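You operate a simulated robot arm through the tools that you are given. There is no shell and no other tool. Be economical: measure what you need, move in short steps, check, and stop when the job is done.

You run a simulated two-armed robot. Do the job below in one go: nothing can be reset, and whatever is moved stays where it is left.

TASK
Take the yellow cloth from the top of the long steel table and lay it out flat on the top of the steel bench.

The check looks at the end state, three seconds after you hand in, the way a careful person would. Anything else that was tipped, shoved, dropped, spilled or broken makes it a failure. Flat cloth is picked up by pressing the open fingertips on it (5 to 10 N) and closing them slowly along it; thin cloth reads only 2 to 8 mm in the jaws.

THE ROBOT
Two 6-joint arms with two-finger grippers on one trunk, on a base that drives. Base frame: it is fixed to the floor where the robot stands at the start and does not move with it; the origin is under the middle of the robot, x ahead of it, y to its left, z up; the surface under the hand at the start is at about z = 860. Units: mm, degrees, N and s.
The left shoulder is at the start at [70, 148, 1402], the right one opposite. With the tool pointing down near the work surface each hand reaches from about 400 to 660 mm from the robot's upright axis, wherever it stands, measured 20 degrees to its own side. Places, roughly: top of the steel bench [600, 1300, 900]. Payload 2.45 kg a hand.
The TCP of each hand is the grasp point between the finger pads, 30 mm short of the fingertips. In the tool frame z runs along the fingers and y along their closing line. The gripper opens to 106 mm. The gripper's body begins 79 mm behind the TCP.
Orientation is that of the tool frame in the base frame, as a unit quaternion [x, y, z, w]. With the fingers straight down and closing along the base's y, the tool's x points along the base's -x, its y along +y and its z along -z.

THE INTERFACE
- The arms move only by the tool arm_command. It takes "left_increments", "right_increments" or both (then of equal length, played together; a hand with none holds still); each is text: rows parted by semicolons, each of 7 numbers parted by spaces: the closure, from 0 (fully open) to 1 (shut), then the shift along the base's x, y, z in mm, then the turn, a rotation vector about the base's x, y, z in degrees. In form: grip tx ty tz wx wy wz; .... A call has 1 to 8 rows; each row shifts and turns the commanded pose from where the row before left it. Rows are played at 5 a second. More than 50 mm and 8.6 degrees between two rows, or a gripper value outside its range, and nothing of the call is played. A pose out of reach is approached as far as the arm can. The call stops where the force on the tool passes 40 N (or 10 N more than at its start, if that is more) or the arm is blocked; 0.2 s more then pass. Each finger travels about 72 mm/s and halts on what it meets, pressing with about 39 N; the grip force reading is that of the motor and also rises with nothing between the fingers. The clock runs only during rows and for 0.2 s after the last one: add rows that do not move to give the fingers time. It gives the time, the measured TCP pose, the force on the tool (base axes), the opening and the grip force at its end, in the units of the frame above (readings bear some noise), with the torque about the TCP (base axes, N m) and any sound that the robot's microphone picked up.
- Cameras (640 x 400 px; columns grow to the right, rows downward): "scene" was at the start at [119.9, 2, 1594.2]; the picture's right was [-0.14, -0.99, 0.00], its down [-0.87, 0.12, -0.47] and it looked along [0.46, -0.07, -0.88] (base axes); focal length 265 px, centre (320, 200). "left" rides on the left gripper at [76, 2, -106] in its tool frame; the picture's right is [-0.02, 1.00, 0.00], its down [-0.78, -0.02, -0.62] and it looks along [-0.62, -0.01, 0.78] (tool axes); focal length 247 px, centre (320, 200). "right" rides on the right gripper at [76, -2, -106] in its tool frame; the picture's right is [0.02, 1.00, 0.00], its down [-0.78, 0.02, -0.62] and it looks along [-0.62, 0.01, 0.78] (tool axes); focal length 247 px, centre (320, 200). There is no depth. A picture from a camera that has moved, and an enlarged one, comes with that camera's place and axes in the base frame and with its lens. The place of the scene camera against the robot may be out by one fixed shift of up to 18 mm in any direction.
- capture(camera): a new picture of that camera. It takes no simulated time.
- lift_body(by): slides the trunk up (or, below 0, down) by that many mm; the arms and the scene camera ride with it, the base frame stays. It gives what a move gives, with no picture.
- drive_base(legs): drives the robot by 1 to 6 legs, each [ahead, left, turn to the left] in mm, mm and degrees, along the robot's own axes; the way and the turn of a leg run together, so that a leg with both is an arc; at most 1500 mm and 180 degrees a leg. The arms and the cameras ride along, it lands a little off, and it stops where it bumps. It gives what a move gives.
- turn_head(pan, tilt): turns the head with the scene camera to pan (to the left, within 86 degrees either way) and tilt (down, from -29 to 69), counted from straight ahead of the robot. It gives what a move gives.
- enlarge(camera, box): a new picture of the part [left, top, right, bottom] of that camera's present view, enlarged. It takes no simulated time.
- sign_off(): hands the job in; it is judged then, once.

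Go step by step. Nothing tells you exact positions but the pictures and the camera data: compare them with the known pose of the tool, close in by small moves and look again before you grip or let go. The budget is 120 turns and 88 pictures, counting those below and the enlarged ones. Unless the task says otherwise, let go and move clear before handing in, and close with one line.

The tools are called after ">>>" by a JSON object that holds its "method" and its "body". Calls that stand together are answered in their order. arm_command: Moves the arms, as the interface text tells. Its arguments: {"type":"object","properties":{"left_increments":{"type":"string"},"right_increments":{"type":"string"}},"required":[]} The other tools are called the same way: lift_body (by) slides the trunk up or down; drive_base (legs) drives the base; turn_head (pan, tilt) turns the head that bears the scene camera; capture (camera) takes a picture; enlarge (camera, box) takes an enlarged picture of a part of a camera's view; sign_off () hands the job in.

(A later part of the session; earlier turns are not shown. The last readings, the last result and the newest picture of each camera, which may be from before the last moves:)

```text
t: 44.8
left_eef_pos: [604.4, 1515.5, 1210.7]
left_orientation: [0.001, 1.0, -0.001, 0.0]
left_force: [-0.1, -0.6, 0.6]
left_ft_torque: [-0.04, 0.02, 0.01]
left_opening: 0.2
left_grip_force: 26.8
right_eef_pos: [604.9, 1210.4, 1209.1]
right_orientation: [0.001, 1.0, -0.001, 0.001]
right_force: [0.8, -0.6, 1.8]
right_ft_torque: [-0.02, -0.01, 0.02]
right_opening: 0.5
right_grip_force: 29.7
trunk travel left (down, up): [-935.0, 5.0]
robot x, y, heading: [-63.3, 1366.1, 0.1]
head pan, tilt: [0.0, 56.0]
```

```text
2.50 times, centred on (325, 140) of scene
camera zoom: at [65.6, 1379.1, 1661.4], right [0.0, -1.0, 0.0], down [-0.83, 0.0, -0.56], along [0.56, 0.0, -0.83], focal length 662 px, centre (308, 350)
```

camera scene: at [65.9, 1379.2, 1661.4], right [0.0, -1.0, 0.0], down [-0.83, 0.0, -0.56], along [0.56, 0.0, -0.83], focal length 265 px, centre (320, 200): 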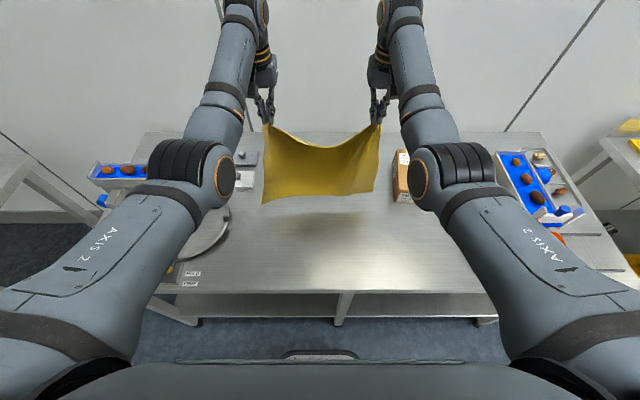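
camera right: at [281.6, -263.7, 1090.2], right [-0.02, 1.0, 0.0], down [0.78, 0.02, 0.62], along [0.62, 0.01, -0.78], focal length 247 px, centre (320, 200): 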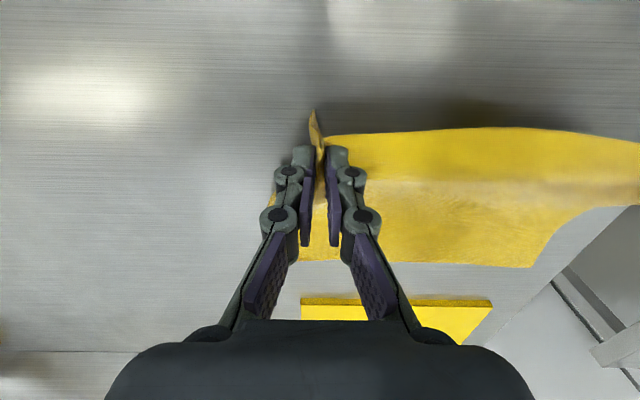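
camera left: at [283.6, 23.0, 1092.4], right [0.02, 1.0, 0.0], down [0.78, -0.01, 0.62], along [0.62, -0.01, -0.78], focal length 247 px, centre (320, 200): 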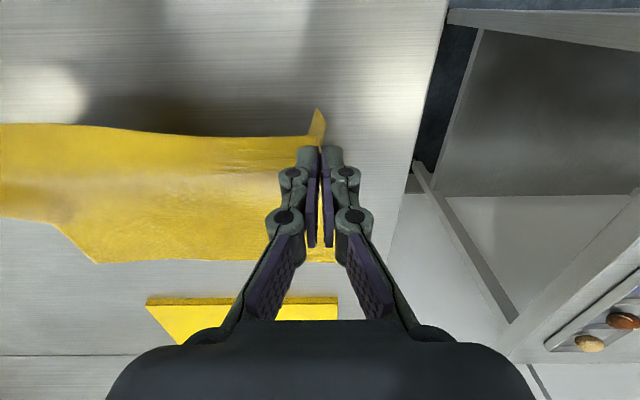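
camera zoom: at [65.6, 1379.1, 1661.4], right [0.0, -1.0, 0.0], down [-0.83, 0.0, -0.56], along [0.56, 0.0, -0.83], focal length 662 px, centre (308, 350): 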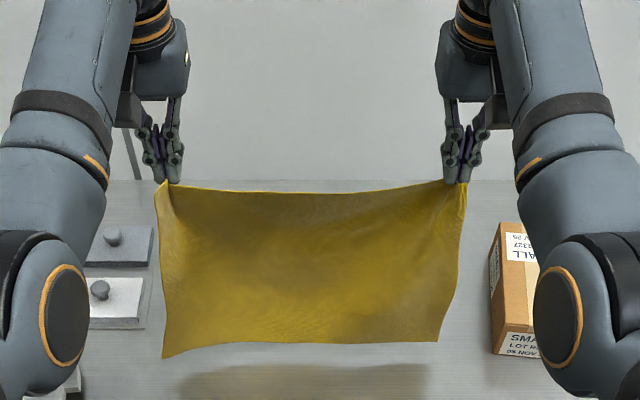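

The bottom hem bows toward me, so laying the cloth while moving forward suits it better. I'll back up so the hem comes down near the bench's front edge.

>>> {"method": "drive_base", "body": {"legs": [[-255, 0, 0]]}}

>>> {"method": "arm_command", "body": {"left_increments": "1 0 0 -10 0 0 0;1 0 0 0 0 0 0;1 0 0 0 0 0 0;1 0 0 0 0 0 0", "right_increments": "1 0 0 -10 0 0 0;1 0 0 0 0 0 0;1 0 0 0 0 0 0;1 0 0 0 0 0 0"}}

>>> {"method": "capture", "body": {"camera": "scene"}}

```text
t: 46.6
left_eef_pos: [349.4, 1515.6, 1208.8]
left_orientation: [0.0, 1.0, -0.001, -0.002]
left_force: [0.9, 0.3, 1.3]
left_ft_torque: [0.02, 0.02, 0.01]
left_opening: 2.7
left_grip_force: 30.3
right_eef_pos: [350.1, 1212.1, 1207.3]
right_orientation: [0.0, 1.0, -0.001, -0.001]
right_force: [-0.5, -0.5, 0.7]
right_ft_torque: [0.02, 0.06, 0.0]
right_opening: 1.9
right_grip_force: 29.6
trunk travel left (down, up): [-935.0, 5.0]
robot x, y, heading: [-318.2, 1368.4, 0.2]
head pan, tilt: [0.0, 56.0]
```

```text
t: 47.6
left_eef_pos: [344.8, 1515.1, 1201.9]
left_orientation: [-0.001, 1.0, 0.0, 0.0]
left_force: [0.8, 0.8, 0.3]
left_ft_torque: [0.01, -0.02, 0.06]
left_opening: 0.5
left_grip_force: 29.6
right_eef_pos: [346.1, 1211.4, 1199.7]
right_orientation: [0.001, 1.0, -0.001, 0.0]
right_force: [-0.2, -0.6, -1.4]
right_ft_torque: [-0.01, 0.01, 0.0]
right_opening: 2.6
right_grip_force: 33.3
trunk travel left (down, up): [-935.0, 5.0]
robot x, y, heading: [-318.3, 1369.7, -0.3]
head pan, tilt: [0.0, 56.0]
```

```text
58 pictures are left
camera scene: at [-192.4, 1379.2, 1661.5], right [0.0, -1.0, 0.0], down [-0.83, 0.0, -0.56], along [0.56, 0.0, -0.83], focal length 265 px, centre (320, 200)
```

scene: 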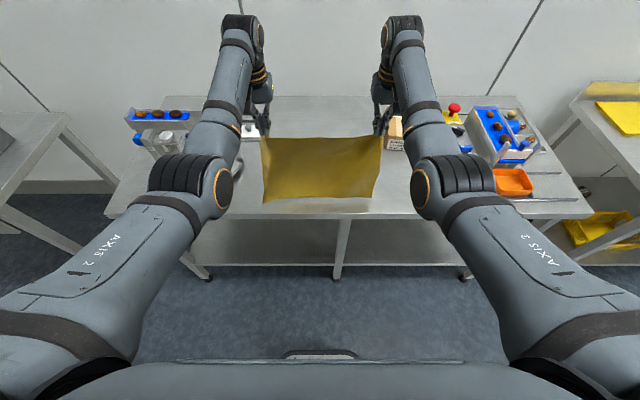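

The hem hovers just inside the bench edge at x≈300. I'll lower until it touches.

>>> {"method": "arm_command", "body": {"left_increments": "1 0 0 -10 0 0 0;1 0 0 -10 0 0 0;1 0 0 0 0 0 0;1 0 0 0 0 0 0", "right_increments": "1 0 0 -10 0 0 0;1 0 0 -10 0 0 0;1 0 0 0 0 0 0;1 0 0 0 0 0 0"}}

>>> {"method": "enlarge", "body": {"camera": "scene", "box": [220, 90, 430, 250]}}

```text
t: 48.6
left_eef_pos: [347.0, 1515.9, 1182.0]
left_orientation: [-0.001, 1.0, -0.001, -0.001]
left_force: [-0.9, -0.2, 0.9]
left_ft_torque: [-0.01, -0.05, 0.02]
left_opening: 0.6
left_grip_force: 30.8
right_eef_pos: [347.2, 1211.1, 1179.2]
right_orientation: [0.0, 1.0, -0.001, 0.0]
right_force: [-0.9, 0.7, 0.3]
right_ft_torque: [0.02, 0.02, -0.01]
right_opening: 0.3
right_grip_force: 27.7
trunk travel left (down, up): [-935.0, 5.0]
robot x, y, heading: [-322.3, 1364.9, 0.1]
head pan, tilt: [0.0, 56.0]
```

```text
2.50 times, centred on (325, 170) of scene
camera zoom: at [-191.8, 1379.1, 1661.4], right [0.0, -1.0, 0.0], down [-0.83, 0.0, -0.56], along [0.56, 0.0, -0.83], focal length 662 px, centre (308, 275)
```

zoom: 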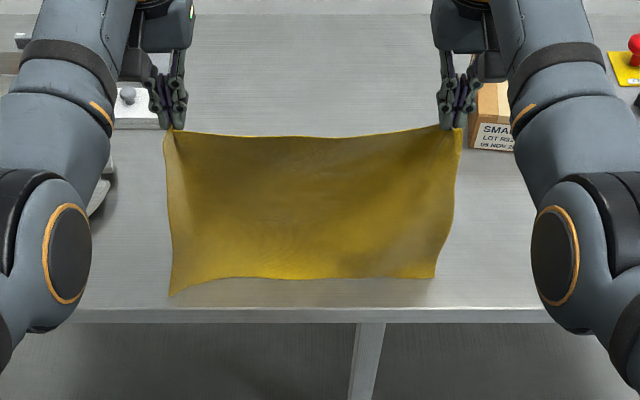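

>>> {"method": "arm_command", "body": {"left_increments": "1 0 0 -8 0 0 0;1 0 0 -8 0 0 0;1 0 0 0 0 0 0", "right_increments": "1 0 0 -8 0 0 0;1 0 0 -8 0 0 0;1 0 0 0 0 0 0"}}

>>> {"method": "drive_base", "body": {"legs": [[30, 0, 0]]}}

>>> {"method": "arm_command", "body": {"left_increments": "1 0 0 -10 0 0 0;1 0 0 -10 0 0 0;1 0 0 0 0 0 0", "right_increments": "1 0 0 -10 0 0 0;1 0 0 -10 0 0 0;1 0 0 0 0 0 0"}}

>>> {"method": "enlarge", "body": {"camera": "scene", "box": [220, 90, 430, 250]}}

```text
t: 49.4
left_eef_pos: [345.8, 1515.8, 1165.1]
left_orientation: [-0.002, 1.0, 0.0, 0.0]
left_force: [-0.3, 0.3, -0.4]
left_ft_torque: [-0.01, -0.02, 0.01]
left_opening: 0.3
left_grip_force: 27.2
right_eef_pos: [346.1, 1213.3, 1163.9]
right_orientation: [0.0, 1.0, -0.001, 0.001]
right_force: [0.5, -0.7, 1.9]
right_ft_torque: [-0.02, 0.01, 0.01]
right_opening: 0.0
right_grip_force: 27.6
trunk travel left (down, up): [-935.0, 5.0]
robot x, y, heading: [-319.4, 1366.8, -0.1]
head pan, tilt: [0.0, 56.0]
```

```text
t: 50.3
left_eef_pos: [368.3, 1516.9, 1169.8]
left_orientation: [0.0, 1.0, -0.001, 0.003]
left_force: [0.0, -0.5, 0.7]
left_ft_torque: [-0.03, -0.14, 0.0]
left_opening: 3.1
left_grip_force: 30.4
right_eef_pos: [369.2, 1213.3, 1168.3]
right_orientation: [-0.001, 1.0, 0.0, 0.005]
right_force: [-1.6, -0.6, 1.0]
right_ft_torque: [0.0, -0.06, 0.0]
right_opening: 0.8
right_grip_force: 27.4
trunk travel left (down, up): [-935.0, 5.0]
robot x, y, heading: [-289.0, 1367.7, -0.1]
head pan, tilt: [0.0, 56.0]
```

```text
t: 51.1
left_eef_pos: [374.6, 1515.6, 1147.6]
left_orientation: [-0.001, 1.0, 0.0, 0.001]
left_force: [-0.9, -0.2, 0.3]
left_ft_torque: [0.03, -0.02, -0.01]
left_opening: 2.5
left_grip_force: 29.7
right_eef_pos: [375.0, 1214.2, 1144.8]
right_orientation: [-0.001, 1.0, -0.001, 0.002]
right_force: [0.7, 0.4, -0.7]
right_ft_torque: [0.0, -0.01, 0.03]
right_opening: 2.9
right_grip_force: 32.5
trunk travel left (down, up): [-935.0, 5.0]
robot x, y, heading: [-290.8, 1368.0, 0.2]
head pan, tilt: [0.0, 56.0]
```

```text
2.50 times, centred on (325, 170) of scene
camera zoom: at [-164.4, 1379.2, 1661.6], right [0.0, -1.0, 0.0], down [-0.83, 0.0, -0.56], along [0.56, 0.0, -0.83], focal length 662 px, centre (308, 275)
```

zoom: 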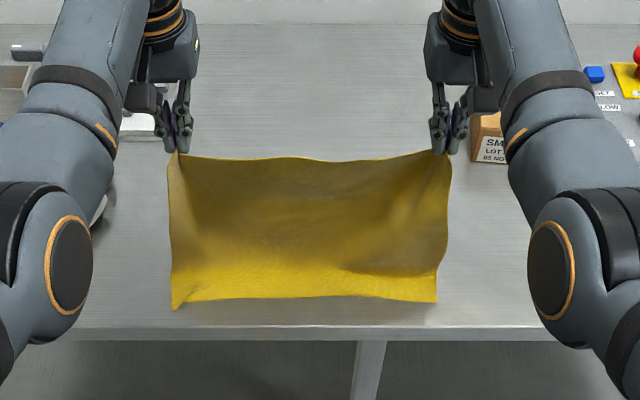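

The hem is on the bench at x≈311 and the cloth is laying out well. I'll continue in small forward and down steps.

>>> {"method": "arm_command", "body": {"left_increments": "1 -3 0 -15 0 0 0;1 -4 0 -15 0 0 0;1 0 0 0 0 0 0", "right_increments": "1 -3 0 -15 0 0 0;1 -4 0 -15 0 0 0;1 0 0 0 0 0 0"}}

>>> {"method": "drive_base", "body": {"legs": [[40, 0, 0]]}}

>>> {"method": "arm_command", "body": {"left_increments": "1 -3 0 -15 0 0 0;1 -4 0 -18 0 0 0;1 0 0 0 0 0 0", "right_increments": "1 -3 0 -15 0 0 0;1 -4 0 -18 0 0 0;1 0 0 0 0 0 0"}}

>>> {"method": "drive_base", "body": {"legs": [[40, 0, 0]]}}

>>> {"method": "enlarge", "body": {"camera": "scene", "box": [220, 90, 430, 250]}}

```text
t: 51.9
left_eef_pos: [369.1, 1516.6, 1113.2]
left_orientation: [-0.001, 1.0, -0.001, 0.001]
left_force: [0.2, 0.2, -0.4]
left_ft_torque: [0.02, 0.0, 0.02]
left_opening: 2.4
left_grip_force: 29.7
right_eef_pos: [369.1, 1213.0, 1113.1]
right_orientation: [-0.001, 1.0, -0.002, 0.001]
right_force: [0.3, -0.3, -2.9]
right_ft_torque: [-0.01, 0.04, -0.02]
right_opening: 3.1
right_grip_force: 32.5
trunk travel left (down, up): [-935.0, 5.0]
robot x, y, heading: [-291.7, 1364.8, 0.1]
head pan, tilt: [0.0, 56.0]
```

```text
t: 52.8
left_eef_pos: [400.9, 1514.9, 1121.1]
left_orientation: [0.0, 1.0, -0.002, 0.004]
left_force: [-0.9, 0.0, 0.6]
left_ft_torque: [0.0, -0.11, -0.03]
left_opening: 2.3
left_grip_force: 30.5
right_eef_pos: [400.2, 1213.5, 1118.6]
right_orientation: [0.0, 1.0, -0.001, 0.006]
right_force: [-1.2, -0.1, 1.7]
right_ft_torque: [0.0, -0.09, 0.01]
right_opening: 2.4
right_grip_force: 29.6
trunk travel left (down, up): [-935.0, 5.0]
robot x, y, heading: [-251.8, 1369.6, 0.1]
head pan, tilt: [0.0, 56.0]
```

```text
t: 53.5
left_eef_pos: [400.3, 1514.4, 1081.9]
left_orientation: [0.0, 1.0, -0.001, 0.001]
left_force: [-0.3, 0.3, 0.5]
left_ft_torque: [-0.02, 0.0, 0.03]
left_opening: 2.1
left_grip_force: 30.2
right_eef_pos: [400.8, 1213.1, 1079.4]
right_orientation: [0.0, 1.0, -0.001, 0.001]
right_force: [-0.3, 0.4, -0.2]
right_ft_torque: [0.01, -0.03, 0.01]
right_opening: 2.5
right_grip_force: 29.9
trunk travel left (down, up): [-935.0, 5.0]
robot x, y, heading: [-251.9, 1367.2, -0.1]
head pan, tilt: [0.0, 56.0]
```

```text
t: 54.4
left_eef_pos: [433.9, 1514.2, 1087.4]
left_orientation: [0.001, 1.0, -0.001, 0.004]
left_force: [-1.2, 0.0, 0.1]
left_ft_torque: [-0.03, -0.07, -0.02]
left_opening: 2.1
left_grip_force: 30.5
right_eef_pos: [433.8, 1211.8, 1083.9]
right_orientation: [0.001, 1.0, -0.001, 0.005]
right_force: [-0.9, 0.4, -0.1]
right_ft_torque: [0.0, -0.11, -0.01]
right_opening: 2.7
right_grip_force: 30.8
trunk travel left (down, up): [-935.0, 5.0]
robot x, y, heading: [-210.3, 1369.6, -0.2]
head pan, tilt: [0.0, 56.0]
```

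```text
2.50 times, centred on (325, 170) of scene
camera zoom: at [-94.7, 1379.2, 1662.4], right [0.0, -1.0, 0.0], down [-0.83, 0.0, -0.56], along [0.56, 0.0, -0.83], focal length 662 px, centre (308, 275)
```

zoom: 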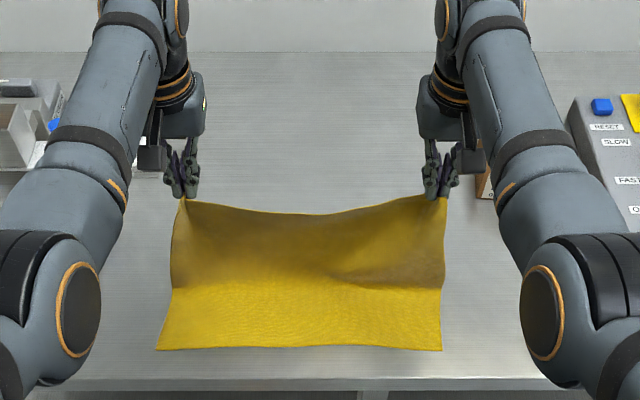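

Laying out very cleanly, with the hem steady at x≈306. Continuing.

>>> {"method": "arm_command", "body": {"left_increments": "1 -3 0 -18 0 0 0;1 -4 0 -18 0 0 0;1 0 0 0 0 0 0", "right_increments": "1 -3 0 -18 0 0 0;1 -4 0 -18 0 0 0;1 0 0 0 0 0 0"}}

>>> {"method": "drive_base", "body": {"legs": [[40, 0, 0]]}}

>>> {"method": "arm_command", "body": {"left_increments": "1 -3 0 -18 0 0 0;1 -4 0 -18 0 0 0;1 0 0 0 0 0 0", "right_increments": "1 -3 0 -18 0 0 0;1 -4 0 -18 0 0 0;1 0 0 0 0 0 0"}}

>>> {"method": "drive_base", "body": {"legs": [[40, 0, 0]]}}

>>> {"method": "capture", "body": {"camera": "scene"}}

```text
t: 55.2
left_eef_pos: [431.9, 1515.2, 1047.4]
left_orientation: [0.0, 1.0, -0.001, 0.001]
left_force: [0.0, 0.2, 0.9]
left_ft_torque: [-0.04, 0.0, 0.0]
left_opening: 2.7
left_grip_force: 30.2
right_eef_pos: [433.7, 1211.3, 1045.4]
right_orientation: [0.001, 1.0, -0.001, 0.001]
right_force: [0.3, 0.9, 0.0]
right_ft_torque: [0.01, 0.04, -0.03]
right_opening: 1.3
right_grip_force: 29.5
trunk travel left (down, up): [-935.0, 5.0]
robot x, y, heading: [-212.7, 1368.5, 0.1]
head pan, tilt: [0.0, 56.0]
```

```text
t: 56.1
left_eef_pos: [466.2, 1514.8, 1051.2]
left_orientation: [0.0, 1.0, -0.001, 0.003]
left_force: [-1.4, -0.5, 0.2]
left_ft_torque: [0.0, -0.03, 0.0]
left_opening: 2.0
left_grip_force: 29.4
right_eef_pos: [465.9, 1212.6, 1049.0]
right_orientation: [0.001, 1.0, -0.001, 0.005]
right_force: [-1.0, 0.3, 2.4]
right_ft_torque: [-0.01, -0.06, 0.0]
right_opening: 0.8
right_grip_force: 32.4
trunk travel left (down, up): [-935.0, 5.0]
robot x, y, heading: [-172.9, 1366.9, -0.1]
head pan, tilt: [0.0, 56.0]
```

```text
t: 56.9
left_eef_pos: [464.7, 1515.2, 1012.2]
left_orientation: [0.001, 1.0, -0.001, 0.0]
left_force: [-0.5, -1.1, -0.4]
left_ft_torque: [0.01, -0.02, 0.02]
left_opening: 0.9
left_grip_force: 27.5
right_eef_pos: [464.6, 1212.3, 1007.8]
right_orientation: [0.0, 1.0, -0.001, 0.001]
right_force: [-0.2, 0.4, -2.6]
right_ft_torque: [0.01, 0.02, -0.03]
right_opening: 3.1
right_grip_force: 35.0
trunk travel left (down, up): [-935.0, 5.0]
robot x, y, heading: [-172.1, 1371.4, -0.0]
head pan, tilt: [0.0, 56.0]
```

```text
t: 57.8
left_eef_pos: [498.9, 1515.3, 1017.2]
left_orientation: [0.0, 1.0, -0.001, 0.004]
left_force: [-0.3, -0.8, 0.0]
left_ft_torque: [0.02, -0.08, -0.02]
left_opening: 1.5
left_grip_force: 29.9
right_eef_pos: [498.3, 1212.0, 1012.2]
right_orientation: [0.001, 1.0, -0.001, 0.004]
right_force: [-0.7, -0.3, 0.7]
right_ft_torque: [0.0, -0.12, -0.03]
right_opening: 1.4
right_grip_force: 29.3
trunk travel left (down, up): [-935.0, 5.0]
robot x, y, heading: [-134.4, 1370.9, -0.1]
head pan, tilt: [0.0, 56.0]
```

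```text
54 pictures are left
camera scene: at [-15.7, 1379.1, 1662.4], right [0.0, -1.0, 0.0], down [-0.83, 0.0, -0.56], along [0.56, 0.0, -0.83], focal length 265 px, centre (320, 200)
```

scene: 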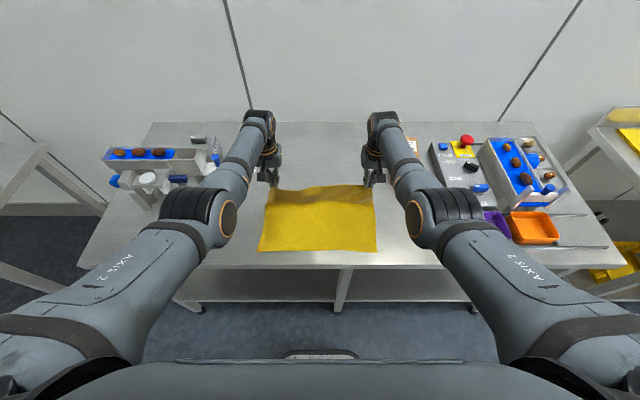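

>>> {"method": "arm_command", "body": {"left_increments": "1 -3 0 -18 0 0 0;1 -4 0 -17 0 0 0;1 0 0 0 0 0 0", "right_increments": "1 -3 0 -18 0 0 0;1 -4 0 -15 0 0 0;1 0 0 0 0 0 0"}}

>>> {"method": "drive_base", "body": {"legs": [[40, 0, 0]]}}

>>> {"method": "arm_command", "body": {"left_increments": "1 -1 0 -10 0 0 0;1 0 0 -10 0 0 0;1 0 0 0 0 0 0", "right_increments": "1 -1 0 -9 0 0 0;1 0 0 -9 0 0 0;1 0 0 0 0 0 0"}}

>>> {"method": "enlarge", "body": {"camera": "scene", "box": [220, 130, 430, 290]}}

```text
t: 58.6
left_eef_pos: [495.4, 1515.1, 978.0]
left_orientation: [0.0, 1.0, -0.001, 0.0]
left_force: [0.0, -0.8, 0.1]
left_ft_torque: [0.01, 0.07, 0.0]
left_opening: 0.5
left_grip_force: 28.1
right_eef_pos: [495.9, 1212.5, 973.9]
right_orientation: [0.001, 1.0, -0.001, 0.001]
right_force: [0.3, -0.1, 0.8]
right_ft_torque: [0.01, -0.02, 0.01]
right_opening: 0.1
right_grip_force: 27.6
trunk travel left (down, up): [-935.0, 5.0]
robot x, y, heading: [-131.6, 1367.5, -0.1]
head pan, tilt: [0.0, 56.0]
```

```text
t: 59.5
left_eef_pos: [529.6, 1514.9, 982.7]
left_orientation: [0.0, 1.0, 0.0, 0.003]
left_force: [-0.6, -0.2, 0.8]
left_ft_torque: [0.0, -0.08, -0.01]
left_opening: 0.2
left_grip_force: 26.6
right_eef_pos: [529.9, 1211.5, 979.1]
right_orientation: [0.0, 1.0, -0.001, 0.003]
right_force: [-0.1, -0.1, -1.3]
right_ft_torque: [0.0, -0.05, 0.03]
right_opening: 2.6
right_grip_force: 34.6
trunk travel left (down, up): [-935.0, 5.0]
robot x, y, heading: [-93.7, 1369.3, -0.1]
head pan, tilt: [0.0, 56.0]
```

```text
t: 60.3
left_eef_pos: [526.9, 1517.5, 960.6]
left_orientation: [0.0, 1.0, -0.001, -0.001]
left_force: [-0.2, 2.7, -1.5]
left_ft_torque: [0.16, 0.01, 0.02]
left_opening: 1.0
left_grip_force: 29.9
left hand out of reach, approached as far as the arm can: row 2
right_eef_pos: [527.5, 1209.5, 959.2]
right_orientation: [0.001, 1.0, -0.001, 0.001]
right_force: [0.4, -1.3, -2.3]
right_ft_torque: [-0.01, 0.01, 0.0]
right_opening: 3.1
right_grip_force: 34.5
right hand out of reach, approached as far as the arm can: row 1, 2
trunk travel left (down, up): [-935.0, 5.0]
robot x, y, heading: [-90.7, 1369.4, -0.3]
head pan, tilt: [0.0, 56.0]
```

```text
2.50 times, centred on (325, 210) of scene
camera zoom: at [35.6, 1379.1, 1661.4], right [0.0, -1.0, 0.0], down [-0.83, 0.0, -0.56], along [0.56, 0.0, -0.83], focal length 662 px, centre (308, 175)
```

zoom: 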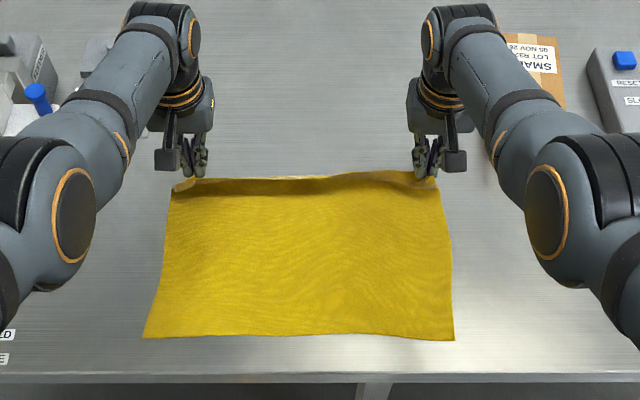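

Almost there, but the arms are at their reach limit with the trunk up, so I'll use the trunk for the last descent.

>>> {"method": "lift_body", "body": {"by": -12}}

>>> {"method": "drive_base", "body": {"legs": [[28, 0, 0]]}}

>>> {"method": "enlarge", "body": {"camera": "scene", "box": [220, 130, 430, 290]}}

>>> {"method": "capture", "body": {"camera": "left"}}

>>> {"method": "capture", "body": {"camera": "right"}}

```text
t: 60.9
left_eef_pos: [527.2, 1517.1, 948.5]
left_orientation: [0.001, 1.0, 0.0, -0.002]
left_force: [0.0, -0.7, 0.6]
left_ft_torque: [0.02, -0.01, 0.02]
left_opening: 2.8
left_grip_force: 29.8
right_eef_pos: [528.9, 1211.0, 947.6]
right_orientation: [0.0, 1.0, -0.002, 0.0]
right_force: [-0.1, -0.5, 1.9]
right_ft_torque: [-0.01, -0.04, -0.01]
right_opening: 0.5
right_grip_force: 31.1
trunk travel left (down, up): [-923.0, 17.0]
robot x, y, heading: [-95.4, 1370.3, -0.0]
head pan, tilt: [0.0, 56.0]
```

```text
t: 61.7
left_eef_pos: [550.8, 1517.8, 953.7]
left_orientation: [0.0, 1.0, -0.001, 0.002]
left_force: [-1.4, -0.4, 1.0]
left_ft_torque: [-0.02, -0.07, 0.03]
left_opening: 2.4
left_grip_force: 29.7
right_eef_pos: [551.0, 1211.4, 950.8]
right_orientation: [0.0, 1.0, -0.001, 0.003]
right_force: [-0.7, -0.1, -0.2]
right_ft_torque: [0.02, -0.07, -0.01]
right_opening: 1.5
right_grip_force: 29.6
trunk travel left (down, up): [-923.0, 17.0]
robot x, y, heading: [-59.3, 1368.4, 0.2]
head pan, tilt: [0.0, 56.0]
```

```text
2.50 times, centred on (325, 210) of scene
camera zoom: at [54.0, 1379.1, 1650.2], right [0.0, -1.0, 0.0], down [-0.83, 0.0, -0.56], along [0.56, 0.0, -0.83], focal length 662 px, centre (308, 175)
```

zoom: 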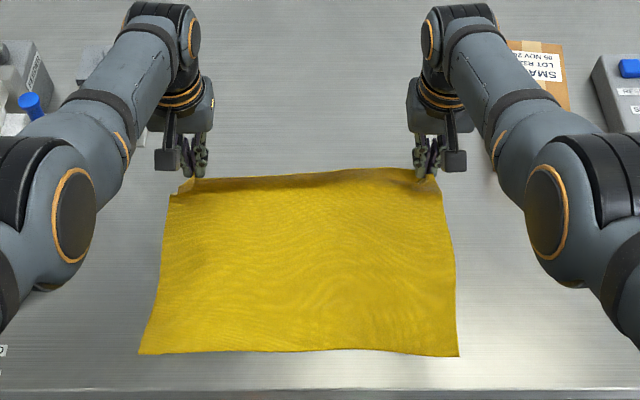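

```text
51 pictures are left
camera left: at [472.1, 1519.2, 1060.1], right [0.02, 1.0, 0.0], down [0.78, -0.02, 0.62], along [0.62, -0.01, -0.78], focal length 247 px, centre (320, 200)
```

left: 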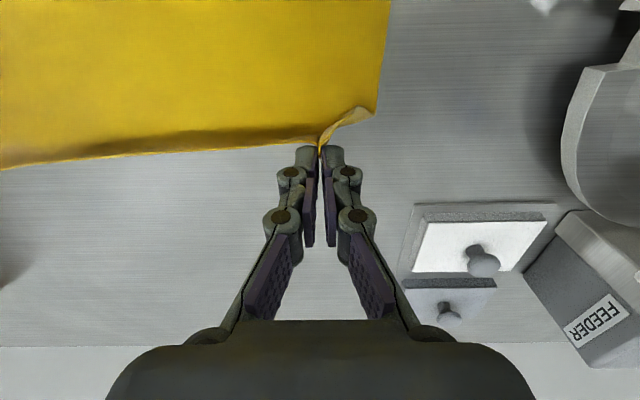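

```text
50 pictures are left
camera right: at [473.4, 1208.4, 1056.2], right [-0.02, 1.0, 0.0], down [0.78, 0.02, 0.63], along [0.63, 0.01, -0.78], focal length 247 px, centre (320, 200)
```

right: 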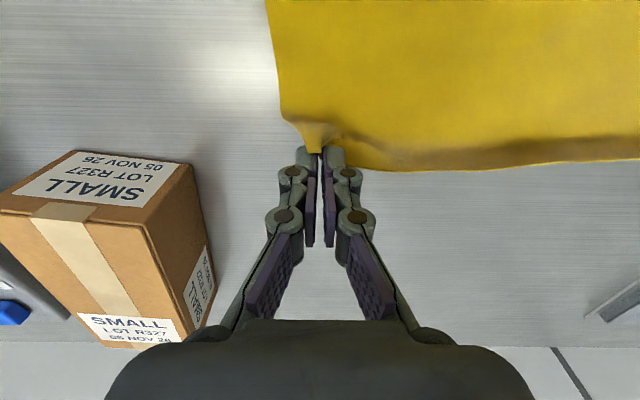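

Hands are about 20 mm above the bench. I'll go lower and forward a little more.

>>> {"method": "lift_body", "body": {"by": -10}}

>>> {"method": "drive_base", "body": {"legs": [[14, 0, 0]]}}

>>> {"method": "lift_body", "body": {"by": -5}}

>>> {"method": "capture", "body": {"camera": "left"}}

>>> {"method": "capture", "body": {"camera": "right"}}

```text
t: 62.3
left_eef_pos: [554.2, 1517.9, 940.6]
left_orientation: [-0.001, 1.0, 0.0, 0.0]
left_force: [-0.1, 0.0, 1.3]
left_ft_torque: [-0.01, -0.03, 0.02]
left_opening: 1.0
left_grip_force: 27.7
right_eef_pos: [554.8, 1210.4, 937.3]
right_orientation: [0.001, 1.0, -0.001, 0.002]
right_force: [0.0, 0.4, 0.9]
right_ft_torque: [0.03, -0.08, 0.02]
right_opening: 0.0
right_grip_force: 28.2
trunk travel left (down, up): [-913.0, 27.0]
robot x, y, heading: [-63.4, 1365.9, 0.0]
head pan, tilt: [0.0, 56.0]
```

```text
t: 63.0
left_eef_pos: [566.4, 1517.1, 942.0]
left_orientation: [0.0, 1.0, -0.001, 0.0]
left_force: [-1.4, 0.5, -0.7]
left_ft_torque: [0.01, -0.04, 0.0]
left_opening: 1.2
left_grip_force: 28.0
right_eef_pos: [565.8, 1211.3, 939.2]
right_orientation: [0.002, 1.0, -0.001, 0.003]
right_force: [-1.1, -0.2, 2.1]
right_ft_torque: [0.05, -0.03, -0.04]
right_opening: 0.0
right_grip_force: 28.3
trunk travel left (down, up): [-913.0, 27.0]
robot x, y, heading: [-48.1, 1369.0, -0.1]
head pan, tilt: [0.0, 56.0]
```

```text
t: 63.6
left_eef_pos: [568.1, 1518.6, 934.7]
left_orientation: [0.0, 1.0, 0.0, 0.0]
left_force: [-1.6, -0.9, 1.1]
left_ft_torque: [0.01, -0.04, 0.03]
left_opening: 0.2
left_grip_force: 30.0
right_eef_pos: [570.4, 1210.3, 933.3]
right_orientation: [0.001, 1.0, -0.001, 0.001]
right_force: [0.6, -0.2, -1.3]
right_ft_torque: [0.01, -0.02, 0.01]
right_opening: 2.3
right_grip_force: 35.2
trunk travel left (down, up): [-908.0, 32.0]
robot x, y, heading: [-47.6, 1367.4, -0.2]
head pan, tilt: [0.0, 56.0]
```

```text
49 pictures are left
camera left: at [491.2, 1519.2, 1042.2], right [0.02, 1.0, 0.0], down [0.78, -0.02, 0.62], along [0.62, -0.01, -0.78], focal length 247 px, centre (320, 200)
```

left: 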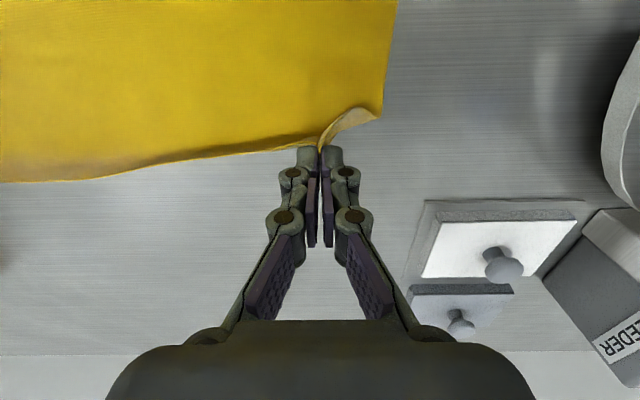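

```text
48 pictures are left
camera right: at [492.4, 1208.4, 1038.1], right [-0.02, 1.0, 0.0], down [0.78, 0.02, 0.62], along [0.62, 0.01, -0.78], focal length 247 px, centre (320, 200)
```

right: 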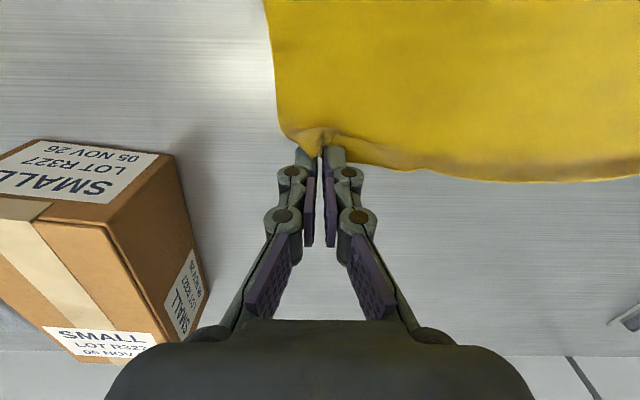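

>>> {"method": "drive_base", "body": {"legs": [[8, 0, 0]]}}

>>> {"method": "lift_body", "body": {"by": -4}}

>>> {"method": "enlarge", "body": {"camera": "scene", "box": [220, 130, 430, 290]}}

```text
t: 64.3
left_eef_pos: [574.3, 1517.6, 936.3]
left_orientation: [0.0, 1.0, 0.0, 0.001]
left_force: [0.6, -0.7, 0.4]
left_ft_torque: [-0.02, -0.01, 0.01]
left_opening: 3.0
left_grip_force: 30.0
right_eef_pos: [575.7, 1210.2, 934.4]
right_orientation: [0.001, 1.0, -0.001, 0.002]
right_force: [-1.3, 0.7, 2.1]
right_ft_torque: [0.01, -0.07, 0.01]
right_opening: 0.0
right_grip_force: 27.4
trunk travel left (down, up): [-908.0, 32.0]
robot x, y, heading: [-42.4, 1365.8, 0.1]
head pan, tilt: [0.0, 56.0]
```

```text
t: 64.8
left_eef_pos: [577.0, 1517.4, 930.4]
left_orientation: [0.0, 1.0, -0.001, -0.001]
left_force: [0.1, -0.9, -0.7]
left_ft_torque: [0.02, -0.01, 0.03]
left_opening: 3.0
left_grip_force: 31.7
right_eef_pos: [578.1, 1210.5, 927.9]
right_orientation: [0.001, 1.0, -0.001, 0.001]
right_force: [-0.3, -0.1, 1.3]
right_ft_torque: [0.0, -0.01, -0.02]
right_opening: 0.1
right_grip_force: 26.8
trunk travel left (down, up): [-904.0, 36.0]
robot x, y, heading: [-44.1, 1368.6, 0.1]
head pan, tilt: [0.0, 56.0]
```

```text
2.50 times, centred on (325, 210) of scene
camera zoom: at [84.9, 1379.0, 1630.4], right [0.0, -1.0, 0.0], down [-0.83, 0.0, -0.56], along [0.56, 0.0, -0.83], focal length 662 px, centre (308, 175)
```

zoom: 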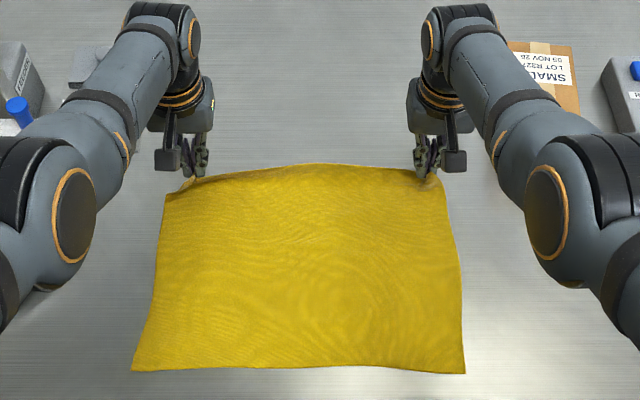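

>>> {"method": "lift_body", "body": {"by": -3}}

>>> {"method": "lift_body", "body": {"by": -2}}

```text
t: 65.4
left_eef_pos: [578.2, 1517.8, 926.4]
left_orientation: [0.0, 1.0, 0.0, -0.002]
left_force: [-0.2, -0.5, 1.4]
left_ft_torque: [0.03, -0.01, 0.0]
left_opening: 1.5
left_grip_force: 34.0
right_eef_pos: [578.2, 1210.6, 924.1]
right_orientation: [0.001, 1.0, -0.001, 0.0]
right_force: [0.6, 0.3, -0.4]
right_ft_torque: [0.02, 0.0, 0.01]
right_opening: 1.9
right_grip_force: 30.1
trunk travel left (down, up): [-901.0, 39.0]
robot x, y, heading: [-43.3, 1369.3, -0.1]
head pan, tilt: [0.0, 56.0]
```

```text
t: 65.9
left_eef_pos: [577.1, 1516.5, 925.3]
left_orientation: [0.001, 1.0, 0.0, -0.002]
left_force: [0.8, -1.6, -0.5]
left_ft_torque: [-0.15, 0.04, -0.01]
left_opening: 1.5
left_grip_force: 29.6
right_eef_pos: [578.5, 1209.7, 922.2]
right_orientation: [0.002, 1.0, -0.001, 0.0]
right_force: [-0.4, 0.5, 0.4]
right_ft_torque: [0.02, 0.02, 0.01]
right_opening: 1.6
right_grip_force: 30.0
trunk travel left (down, up): [-899.0, 41.0]
robot x, y, heading: [-43.2, 1368.5, -0.2]
head pan, tilt: [0.0, 56.0]
```

>>> {"method": "lift_body", "body": {"by": -3}}

>>> {"method": "enlarge", "body": {"camera": "left", "box": [220, 60, 420, 200]}}

>>> {"method": "enlarge", "body": {"camera": "right", "box": [220, 60, 420, 200]}}

```text
t: 66.4
left_eef_pos: [577.8, 1517.2, 923.2]
left_orientation: [0.0, 1.0, 0.0, -0.002]
left_force: [0.4, 0.0, -0.3]
left_ft_torque: [0.02, 0.02, 0.05]
left_opening: 2.8
left_grip_force: 30.1
right_eef_pos: [577.5, 1210.9, 919.5]
right_orientation: [0.0, 1.0, -0.001, 0.0]
right_force: [0.1, -0.2, 1.2]
right_ft_torque: [-0.01, -0.1, -0.01]
right_opening: 1.1
right_grip_force: 31.8
trunk travel left (down, up): [-896.0, 44.0]
robot x, y, heading: [-44.6, 1365.8, 0.2]
head pan, tilt: [0.0, 56.0]
```

```text
2.86 times, centred on (320, 130) of left
camera zoom: at [499.9, 1519.2, 1029.5], right [0.02, 1.0, 0.0], down [0.79, -0.02, 0.62], along [0.62, -0.01, -0.79], focal length 706 px, centre (320, 400)
```

zoom: 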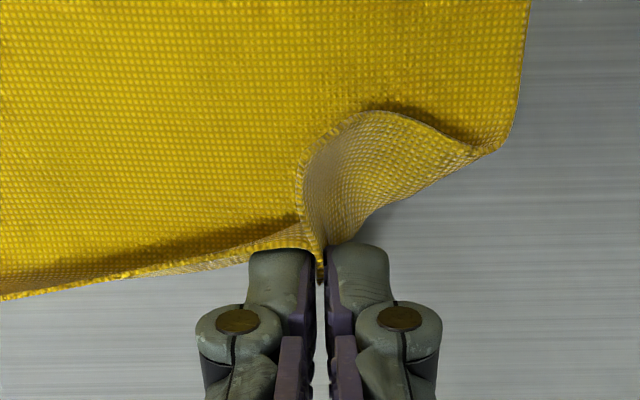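

```text
2.86 times, centred on (320, 130) of right
camera zoom: at [501.1, 1208.5, 1025.5], right [-0.02, 1.0, 0.0], down [0.78, 0.02, 0.62], along [0.62, 0.01, -0.78], focal length 706 px, centre (320, 400)
```

zoom: 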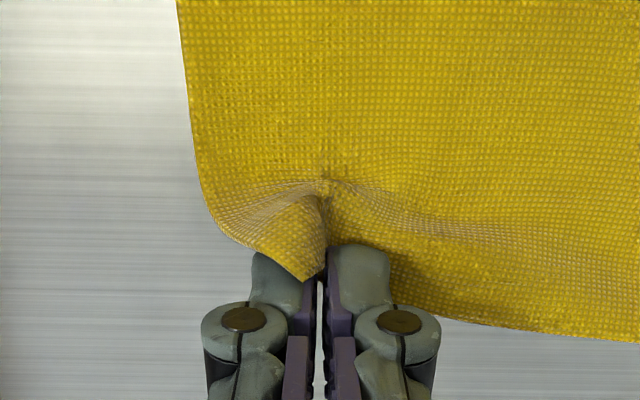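

>>> {"method": "lift_body", "body": {"by": -3}}

>>> {"method": "lift_body", "body": {"by": -3}}

```text
t: 66.9
left_eef_pos: [577.3, 1517.9, 919.3]
left_orientation: [0.0, 1.0, -0.001, -0.001]
left_force: [0.3, -0.8, 0.2]
left_ft_torque: [0.03, -0.01, -0.01]
left_opening: 1.3
left_grip_force: 33.4
right_eef_pos: [578.2, 1210.8, 917.0]
right_orientation: [0.001, 1.0, -0.001, 0.0]
right_force: [0.0, -0.1, 0.2]
right_ft_torque: [0.02, -0.01, -0.02]
right_opening: 2.2
right_grip_force: 30.1
trunk travel left (down, up): [-893.0, 47.0]
robot x, y, heading: [-41.5, 1365.4, 0.0]
head pan, tilt: [0.0, 56.0]
```

```text
t: 67.5
left_eef_pos: [578.2, 1517.4, 916.1]
left_orientation: [0.001, 1.0, 0.0, -0.002]
left_force: [-0.1, 0.1, 0.8]
left_ft_torque: [0.09, -0.03, -0.02]
left_opening: 0.6
left_grip_force: 27.4
right_eef_pos: [577.5, 1210.8, 913.4]
right_orientation: [0.001, 1.0, -0.001, 0.0]
right_force: [-0.2, 0.8, 0.8]
right_ft_torque: [0.02, -0.02, -0.01]
right_opening: 0.2
right_grip_force: 29.4
trunk travel left (down, up): [-890.0, 50.0]
robot x, y, heading: [-39.4, 1370.6, 0.1]
head pan, tilt: [0.0, 56.0]
```

Still no contact, so the bench top is probably nearer z 860–870. Continuing down, with a little forward motion.

>>> {"method": "lift_body", "body": {"by": -8}}

>>> {"method": "drive_base", "body": {"legs": [[5, 0, 0]]}}

>>> {"method": "lift_body", "body": {"by": -6}}

>>> {"method": "enlarge", "body": {"camera": "scene", "box": [220, 130, 430, 290]}}

```text
t: 68.0
left_eef_pos: [574.0, 1518.5, 910.2]
left_orientation: [0.0, 1.0, 0.0, 0.0]
left_force: [-1.3, -0.8, 5.1]
left_ft_torque: [-0.06, -0.03, 0.01]
left_opening: 0.3
left_grip_force: 28.7
right_eef_pos: [577.6, 1213.0, 910.0]
right_orientation: [0.002, 1.0, -0.001, 0.003]
right_force: [1.8, 0.7, 10.8]
right_ft_torque: [-0.15, 0.11, -0.02]
right_opening: 0.1
right_grip_force: 27.7
trunk travel left (down, up): [-882.0, 58.0]
robot x, y, heading: [-44.6, 1368.3, -0.0]
head pan, tilt: [0.0, 56.0]
```

```text
t: 68.7
left_eef_pos: [579.4, 1519.0, 910.6]
left_orientation: [0.0, 1.0, -0.001, 0.0]
left_force: [0.5, -0.3, 1.6]
left_ft_torque: [0.07, 0.02, 0.02]
left_opening: 0.9
left_grip_force: 27.2
right_eef_pos: [580.8, 1212.3, 909.6]
right_orientation: [0.0, 1.0, -0.002, 0.004]
right_force: [-0.2, 5.0, 28.3]
right_ft_torque: [0.48, 0.23, -0.03]
right_opening: 2.3
right_grip_force: 30.7
trunk travel left (down, up): [-882.0, 58.0]
robot x, y, heading: [-32.1, 1369.9, 0.2]
head pan, tilt: [0.0, 56.0]
```

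```text
t: 69.3
left_eef_pos: [577.8, 1518.1, 909.9]
left_orientation: [0.0, 1.0, -0.001, 0.004]
left_force: [0.5, -1.6, 24.8]
left_ft_torque: [-0.05, 0.25, 0.01]
left_opening: 1.3
left_grip_force: 29.6
right_eef_pos: [579.5, 1212.7, 909.0]
right_orientation: [0.0, 1.0, -0.001, 0.008]
right_force: [1.2, 7.2, 32.4]
right_ft_torque: [0.38, 0.41, 0.0]
right_opening: 2.1
right_grip_force: 29.9
trunk travel left (down, up): [-876.0, 64.0]
robot x, y, heading: [-36.2, 1366.6, 0.2]
head pan, tilt: [0.0, 56.0]
```

```text
2.50 times, centred on (325, 210) of scene
camera zoom: at [79.0, 1380.4, 1604.0], right [0.0, -1.0, 0.0], down [-0.82, 0.0, -0.57], along [0.57, 0.0, -0.82], focal length 662 px, centre (308, 175)
```

zoom: 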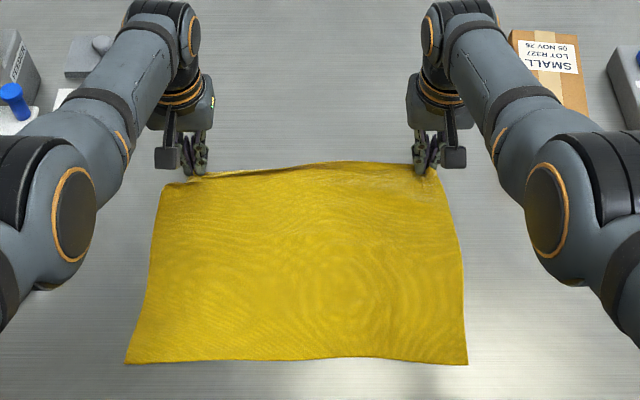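

Contact, with the bench top at about z 880. I'll ease the trunk back up to a light touch, then open the fingers slowly so they spread the corners.

>>> {"method": "lift_body", "body": {"by": 6}}

>>> {"method": "arm_command", "body": {"left_increments": "0.95 0 0 0 0 0 0;0.9 0 0 0 0 0 0;0.85 0 0 0 0 0 0;0.8 0 0 0 0 0 0;0.75 0 0 0 0 0 0;0.7 0 0 0 0 0 0", "right_increments": "0.95 0 0 0 0 0 0;0.9 0 0 0 0 0 0;0.85 0 0 0 0 0 0;0.8 0 0 0 0 0 0;0.75 0 0 0 0 0 0;0.7 0 0 0 0 0 0"}}

>>> {"method": "capture", "body": {"camera": "left"}}

>>> {"method": "capture", "body": {"camera": "right"}}

```text
t: 69.8
left_eef_pos: [577.9, 1517.9, 910.0]
left_orientation: [0.001, 1.0, -0.001, 0.0]
left_force: [0.8, 0.2, 7.8]
left_ft_torque: [0.08, 0.12, 0.0]
left_opening: 1.8
left_grip_force: 34.0
right_eef_pos: [579.7, 1212.2, 908.7]
right_orientation: [0.001, 1.0, -0.001, 0.004]
right_force: [-0.4, 1.8, 37.8]
right_ft_torque: [1.06, -0.4, -0.03]
right_opening: 1.9
right_grip_force: 34.6
trunk travel left (down, up): [-882.0, 58.0]
robot x, y, heading: [-40.0, 1368.6, -0.0]
head pan, tilt: [0.0, 56.0]
```

```text
t: 71.2
left_eef_pos: [579.8, 1517.0, 909.8]
left_orientation: [0.0, 1.0, 0.0, 0.001]
left_force: [-1.0, -1.0, 5.5]
left_ft_torque: [-0.05, 0.07, 0.02]
left_opening: 33.2
left_grip_force: 0.0
right_eef_pos: [579.5, 1209.4, 906.8]
right_orientation: [0.001, 1.0, -0.001, 0.002]
right_force: [-5.8, -3.0, 11.6]
right_ft_torque: [-0.22, 0.15, -0.04]
right_opening: 31.6
right_grip_force: 5.2
trunk travel left (down, up): [-882.0, 58.0]
robot x, y, heading: [-41.6, 1365.8, -0.0]
head pan, tilt: [0.0, 56.0]
```

```text
43 pictures are left
camera left: at [502.2, 1519.0, 1016.9], right [0.02, 1.0, 0.0], down [0.78, -0.02, 0.62], along [0.62, -0.01, -0.78], focal length 247 px, centre (320, 200)
```

left: 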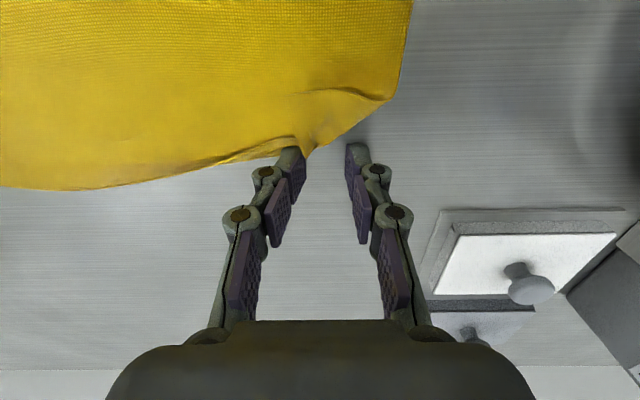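

```text
42 pictures are left
camera right: at [503.5, 1208.2, 1013.2], right [-0.02, 1.0, 0.0], down [0.78, 0.02, 0.62], along [0.62, 0.01, -0.78], focal length 247 px, centre (320, 200)
```

right: 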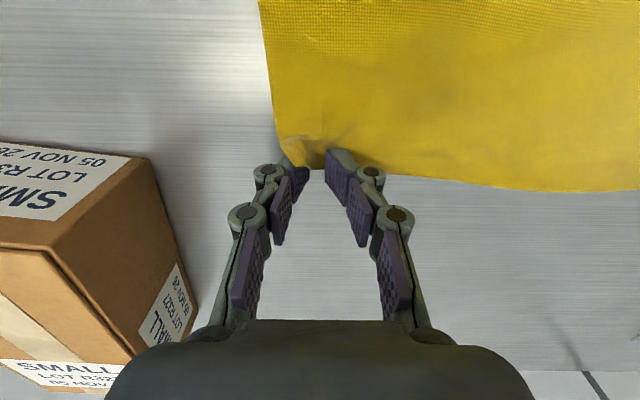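

Released. I'll lift straight up and look at the corners.

>>> {"method": "arm_command", "body": {"left_increments": "0.7 0 0 5 0 0 0;0.7 0 0 15 0 0 0;0.7 0 0 25 0 0 0;0.7 0 0 25 0 0 0;0.7 0 0 0 0 0 0", "right_increments": "0.7 0 0 5 0 0 0;0.7 0 0 15 0 0 0;0.7 0 0 25 0 0 0;0.7 0 0 25 0 0 0;0.7 0 0 0 0 0 0"}}

>>> {"method": "capture", "body": {"camera": "left"}}

>>> {"method": "capture", "body": {"camera": "right"}}

>>> {"method": "enlarge", "body": {"camera": "scene", "box": [220, 130, 430, 290]}}

```text
t: 72.4
left_eef_pos: [581.8, 1518.3, 977.2]
left_orientation: [0.0, 1.0, 0.0, -0.001]
left_force: [-0.6, 0.0, 0.0]
left_ft_torque: [0.01, 0.0, 0.03]
left_opening: 31.9
left_grip_force: 0.0
right_eef_pos: [584.3, 1212.2, 976.0]
right_orientation: [0.002, 1.0, -0.001, 0.001]
right_force: [0.3, -0.5, 0.1]
right_ft_torque: [0.04, 0.02, 0.0]
right_opening: 32.1
right_grip_force: 0.1
trunk travel left (down, up): [-882.0, 58.0]
robot x, y, heading: [-35.8, 1366.1, 0.2]
head pan, tilt: [0.0, 56.0]
```

```text
41 pictures are left
camera left: at [503.4, 1519.4, 1085.0], right [0.02, 1.0, 0.0], down [0.79, -0.02, 0.62], along [0.62, -0.01, -0.79], focal length 247 px, centre (320, 200)
```

left: 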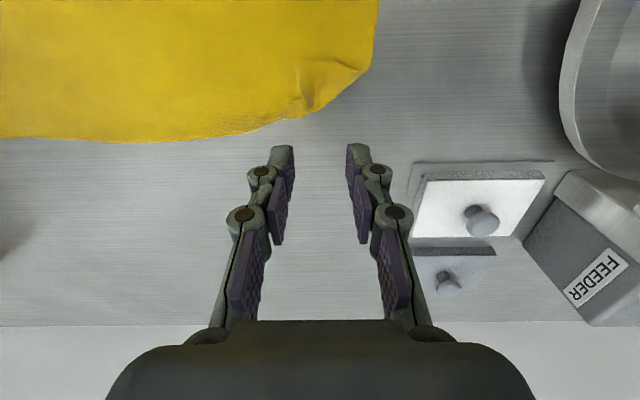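

```text
40 pictures are left
camera right: at [506.7, 1210.1, 1081.9], right [-0.02, 1.0, 0.0], down [0.78, 0.02, 0.62], along [0.62, 0.01, -0.78], focal length 247 px, centre (320, 200)
```

right: 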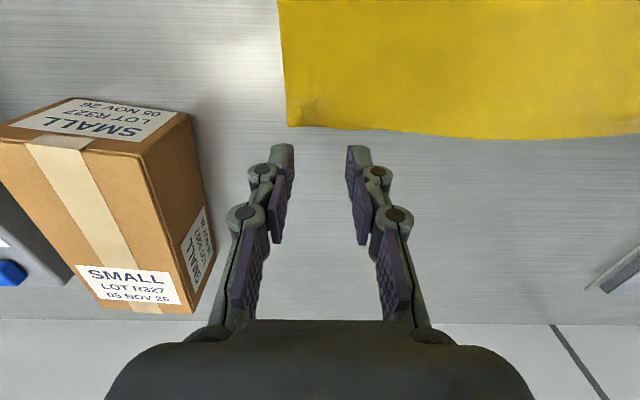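

```text
2.50 times, centred on (325, 210) of scene
camera zoom: at [90.3, 1379.0, 1608.4], right [0.0, -1.0, 0.0], down [-0.83, 0.0, -0.56], along [0.56, 0.0, -0.83], focal length 662 px, centre (308, 175)
```

zoom: 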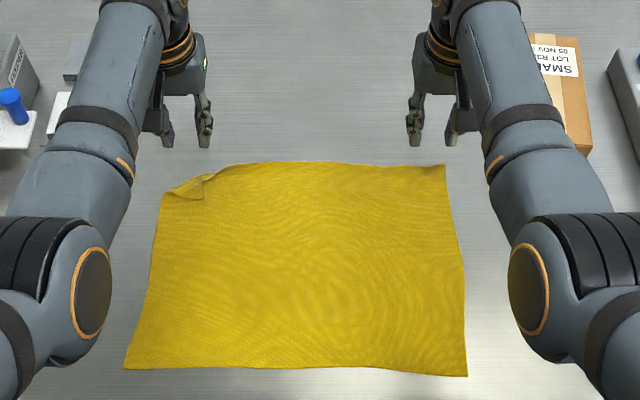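

The right corner is flat. The far left corner has a small flap folded over on top, so I'll look closely.

>>> {"method": "enlarge", "body": {"camera": "left", "box": [240, 30, 400, 130]}}

>>> {"method": "enlarge", "body": {"camera": "scene", "box": [260, 180, 320, 220]}}

```text
4.00 times, centred on (320, 80) of left
camera zoom: at [503.4, 1519.4, 1085.0], right [0.02, 1.0, 0.0], down [0.79, -0.02, 0.62], along [0.62, -0.01, -0.79], focal length 988 px, centre (320, 680)
```

zoom: 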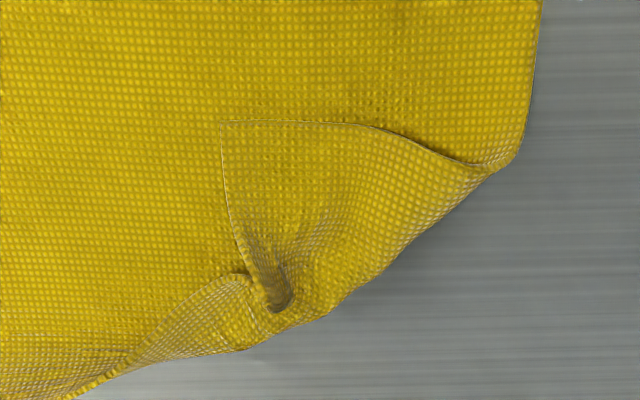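

```text
10.00 times, centred on (290, 200) of scene
camera zoom: at [90.3, 1379.0, 1608.4], right [0.0, -1.0, 0.0], down [-0.83, 0.0, -0.56], along [0.56, 0.0, -0.83], focal length 2649 px, centre (620, 200)
```

zoom: 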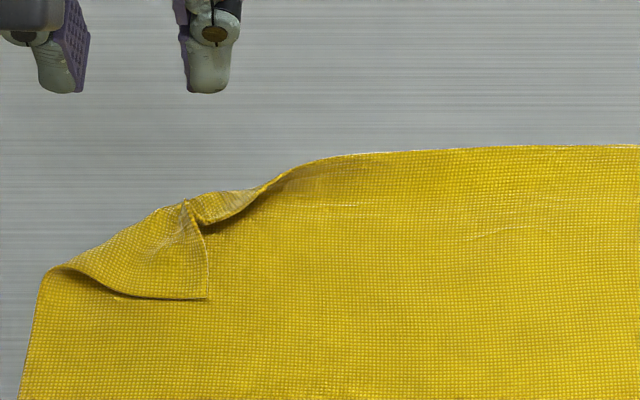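

The flap's apex is at about (534,1501) and its fold line runs from (543,1551) to (582,1474). I'll close the left fingers, lean them outward like a spatula and sweep the flap back out toward the corner.

>>> {"method": "arm_command", "body": {"left_increments": "0.8 -12 -7 0 6 -5.3 0;0.9 -12 -7 0 6 -5.3 0;1 -12 -7 0 6 -5.3 0;1 -12 -7 -10 0 0 0;1 -12 -7 -10 0 0 0;1 -12 -8 -10 0 0 0;1 0 0 0 0 0 0"}}

>>> {"method": "capture", "body": {"camera": "left"}}

>>> {"method": "capture", "body": {"camera": "scene"}}

```text
t: 73.5
left_eef_pos: [580.6, 1583.3, 1016.3]
left_orientation: [-0.029, 0.954, 0.232, 0.185]
left_force: [0.0, 0.1, -0.3]
left_ft_torque: [-0.03, -0.02, 0.04]
left_opening: 0.1
left_grip_force: 28.6
left hand out of reach, approached as far as the arm can: row 5
right_eef_pos: [583.3, 1211.3, 976.4]
right_orientation: [0.0, 1.0, -0.001, 0.001]
right_force: [-0.3, -0.1, 0.5]
right_ft_torque: [0.01, 0.0, -0.01]
right_opening: 31.8
right_grip_force: 0.1
trunk travel left (down, up): [-882.0, 58.0]
robot x, y, heading: [-38.5, 1368.1, 0.1]
head pan, tilt: [0.0, 56.0]
stopped in row 5 (left hand): the arm was blocked; the commanded pose is now the measured one
```

```text
36 pictures are left
camera left: at [471.5, 1538.6, 1077.9], right [-0.12, 0.89, 0.44], down [0.52, -0.32, 0.79], along [0.85, 0.32, -0.42], focal length 247 px, centre (320, 200)
```

left: 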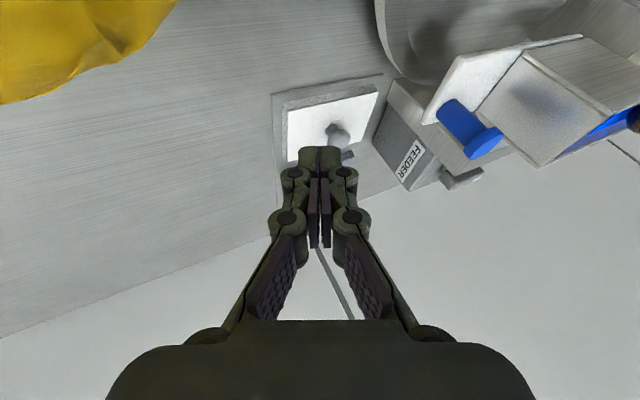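

```text
35 pictures are left
camera scene: at [89.6, 1378.6, 1608.5], right [0.0, -1.0, 0.0], down [-0.83, 0.0, -0.56], along [0.56, 0.0, -0.83], focal length 265 px, centre (320, 200)
```

scene: 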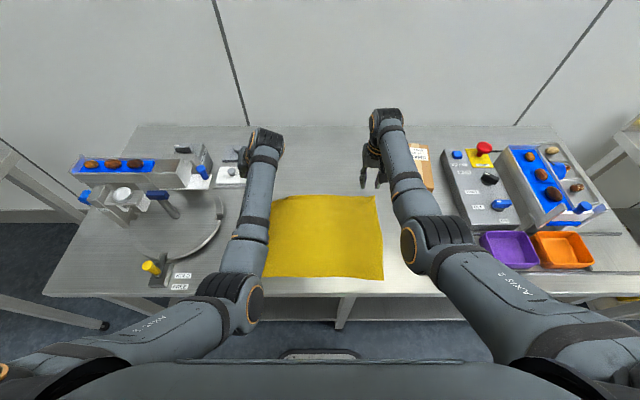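

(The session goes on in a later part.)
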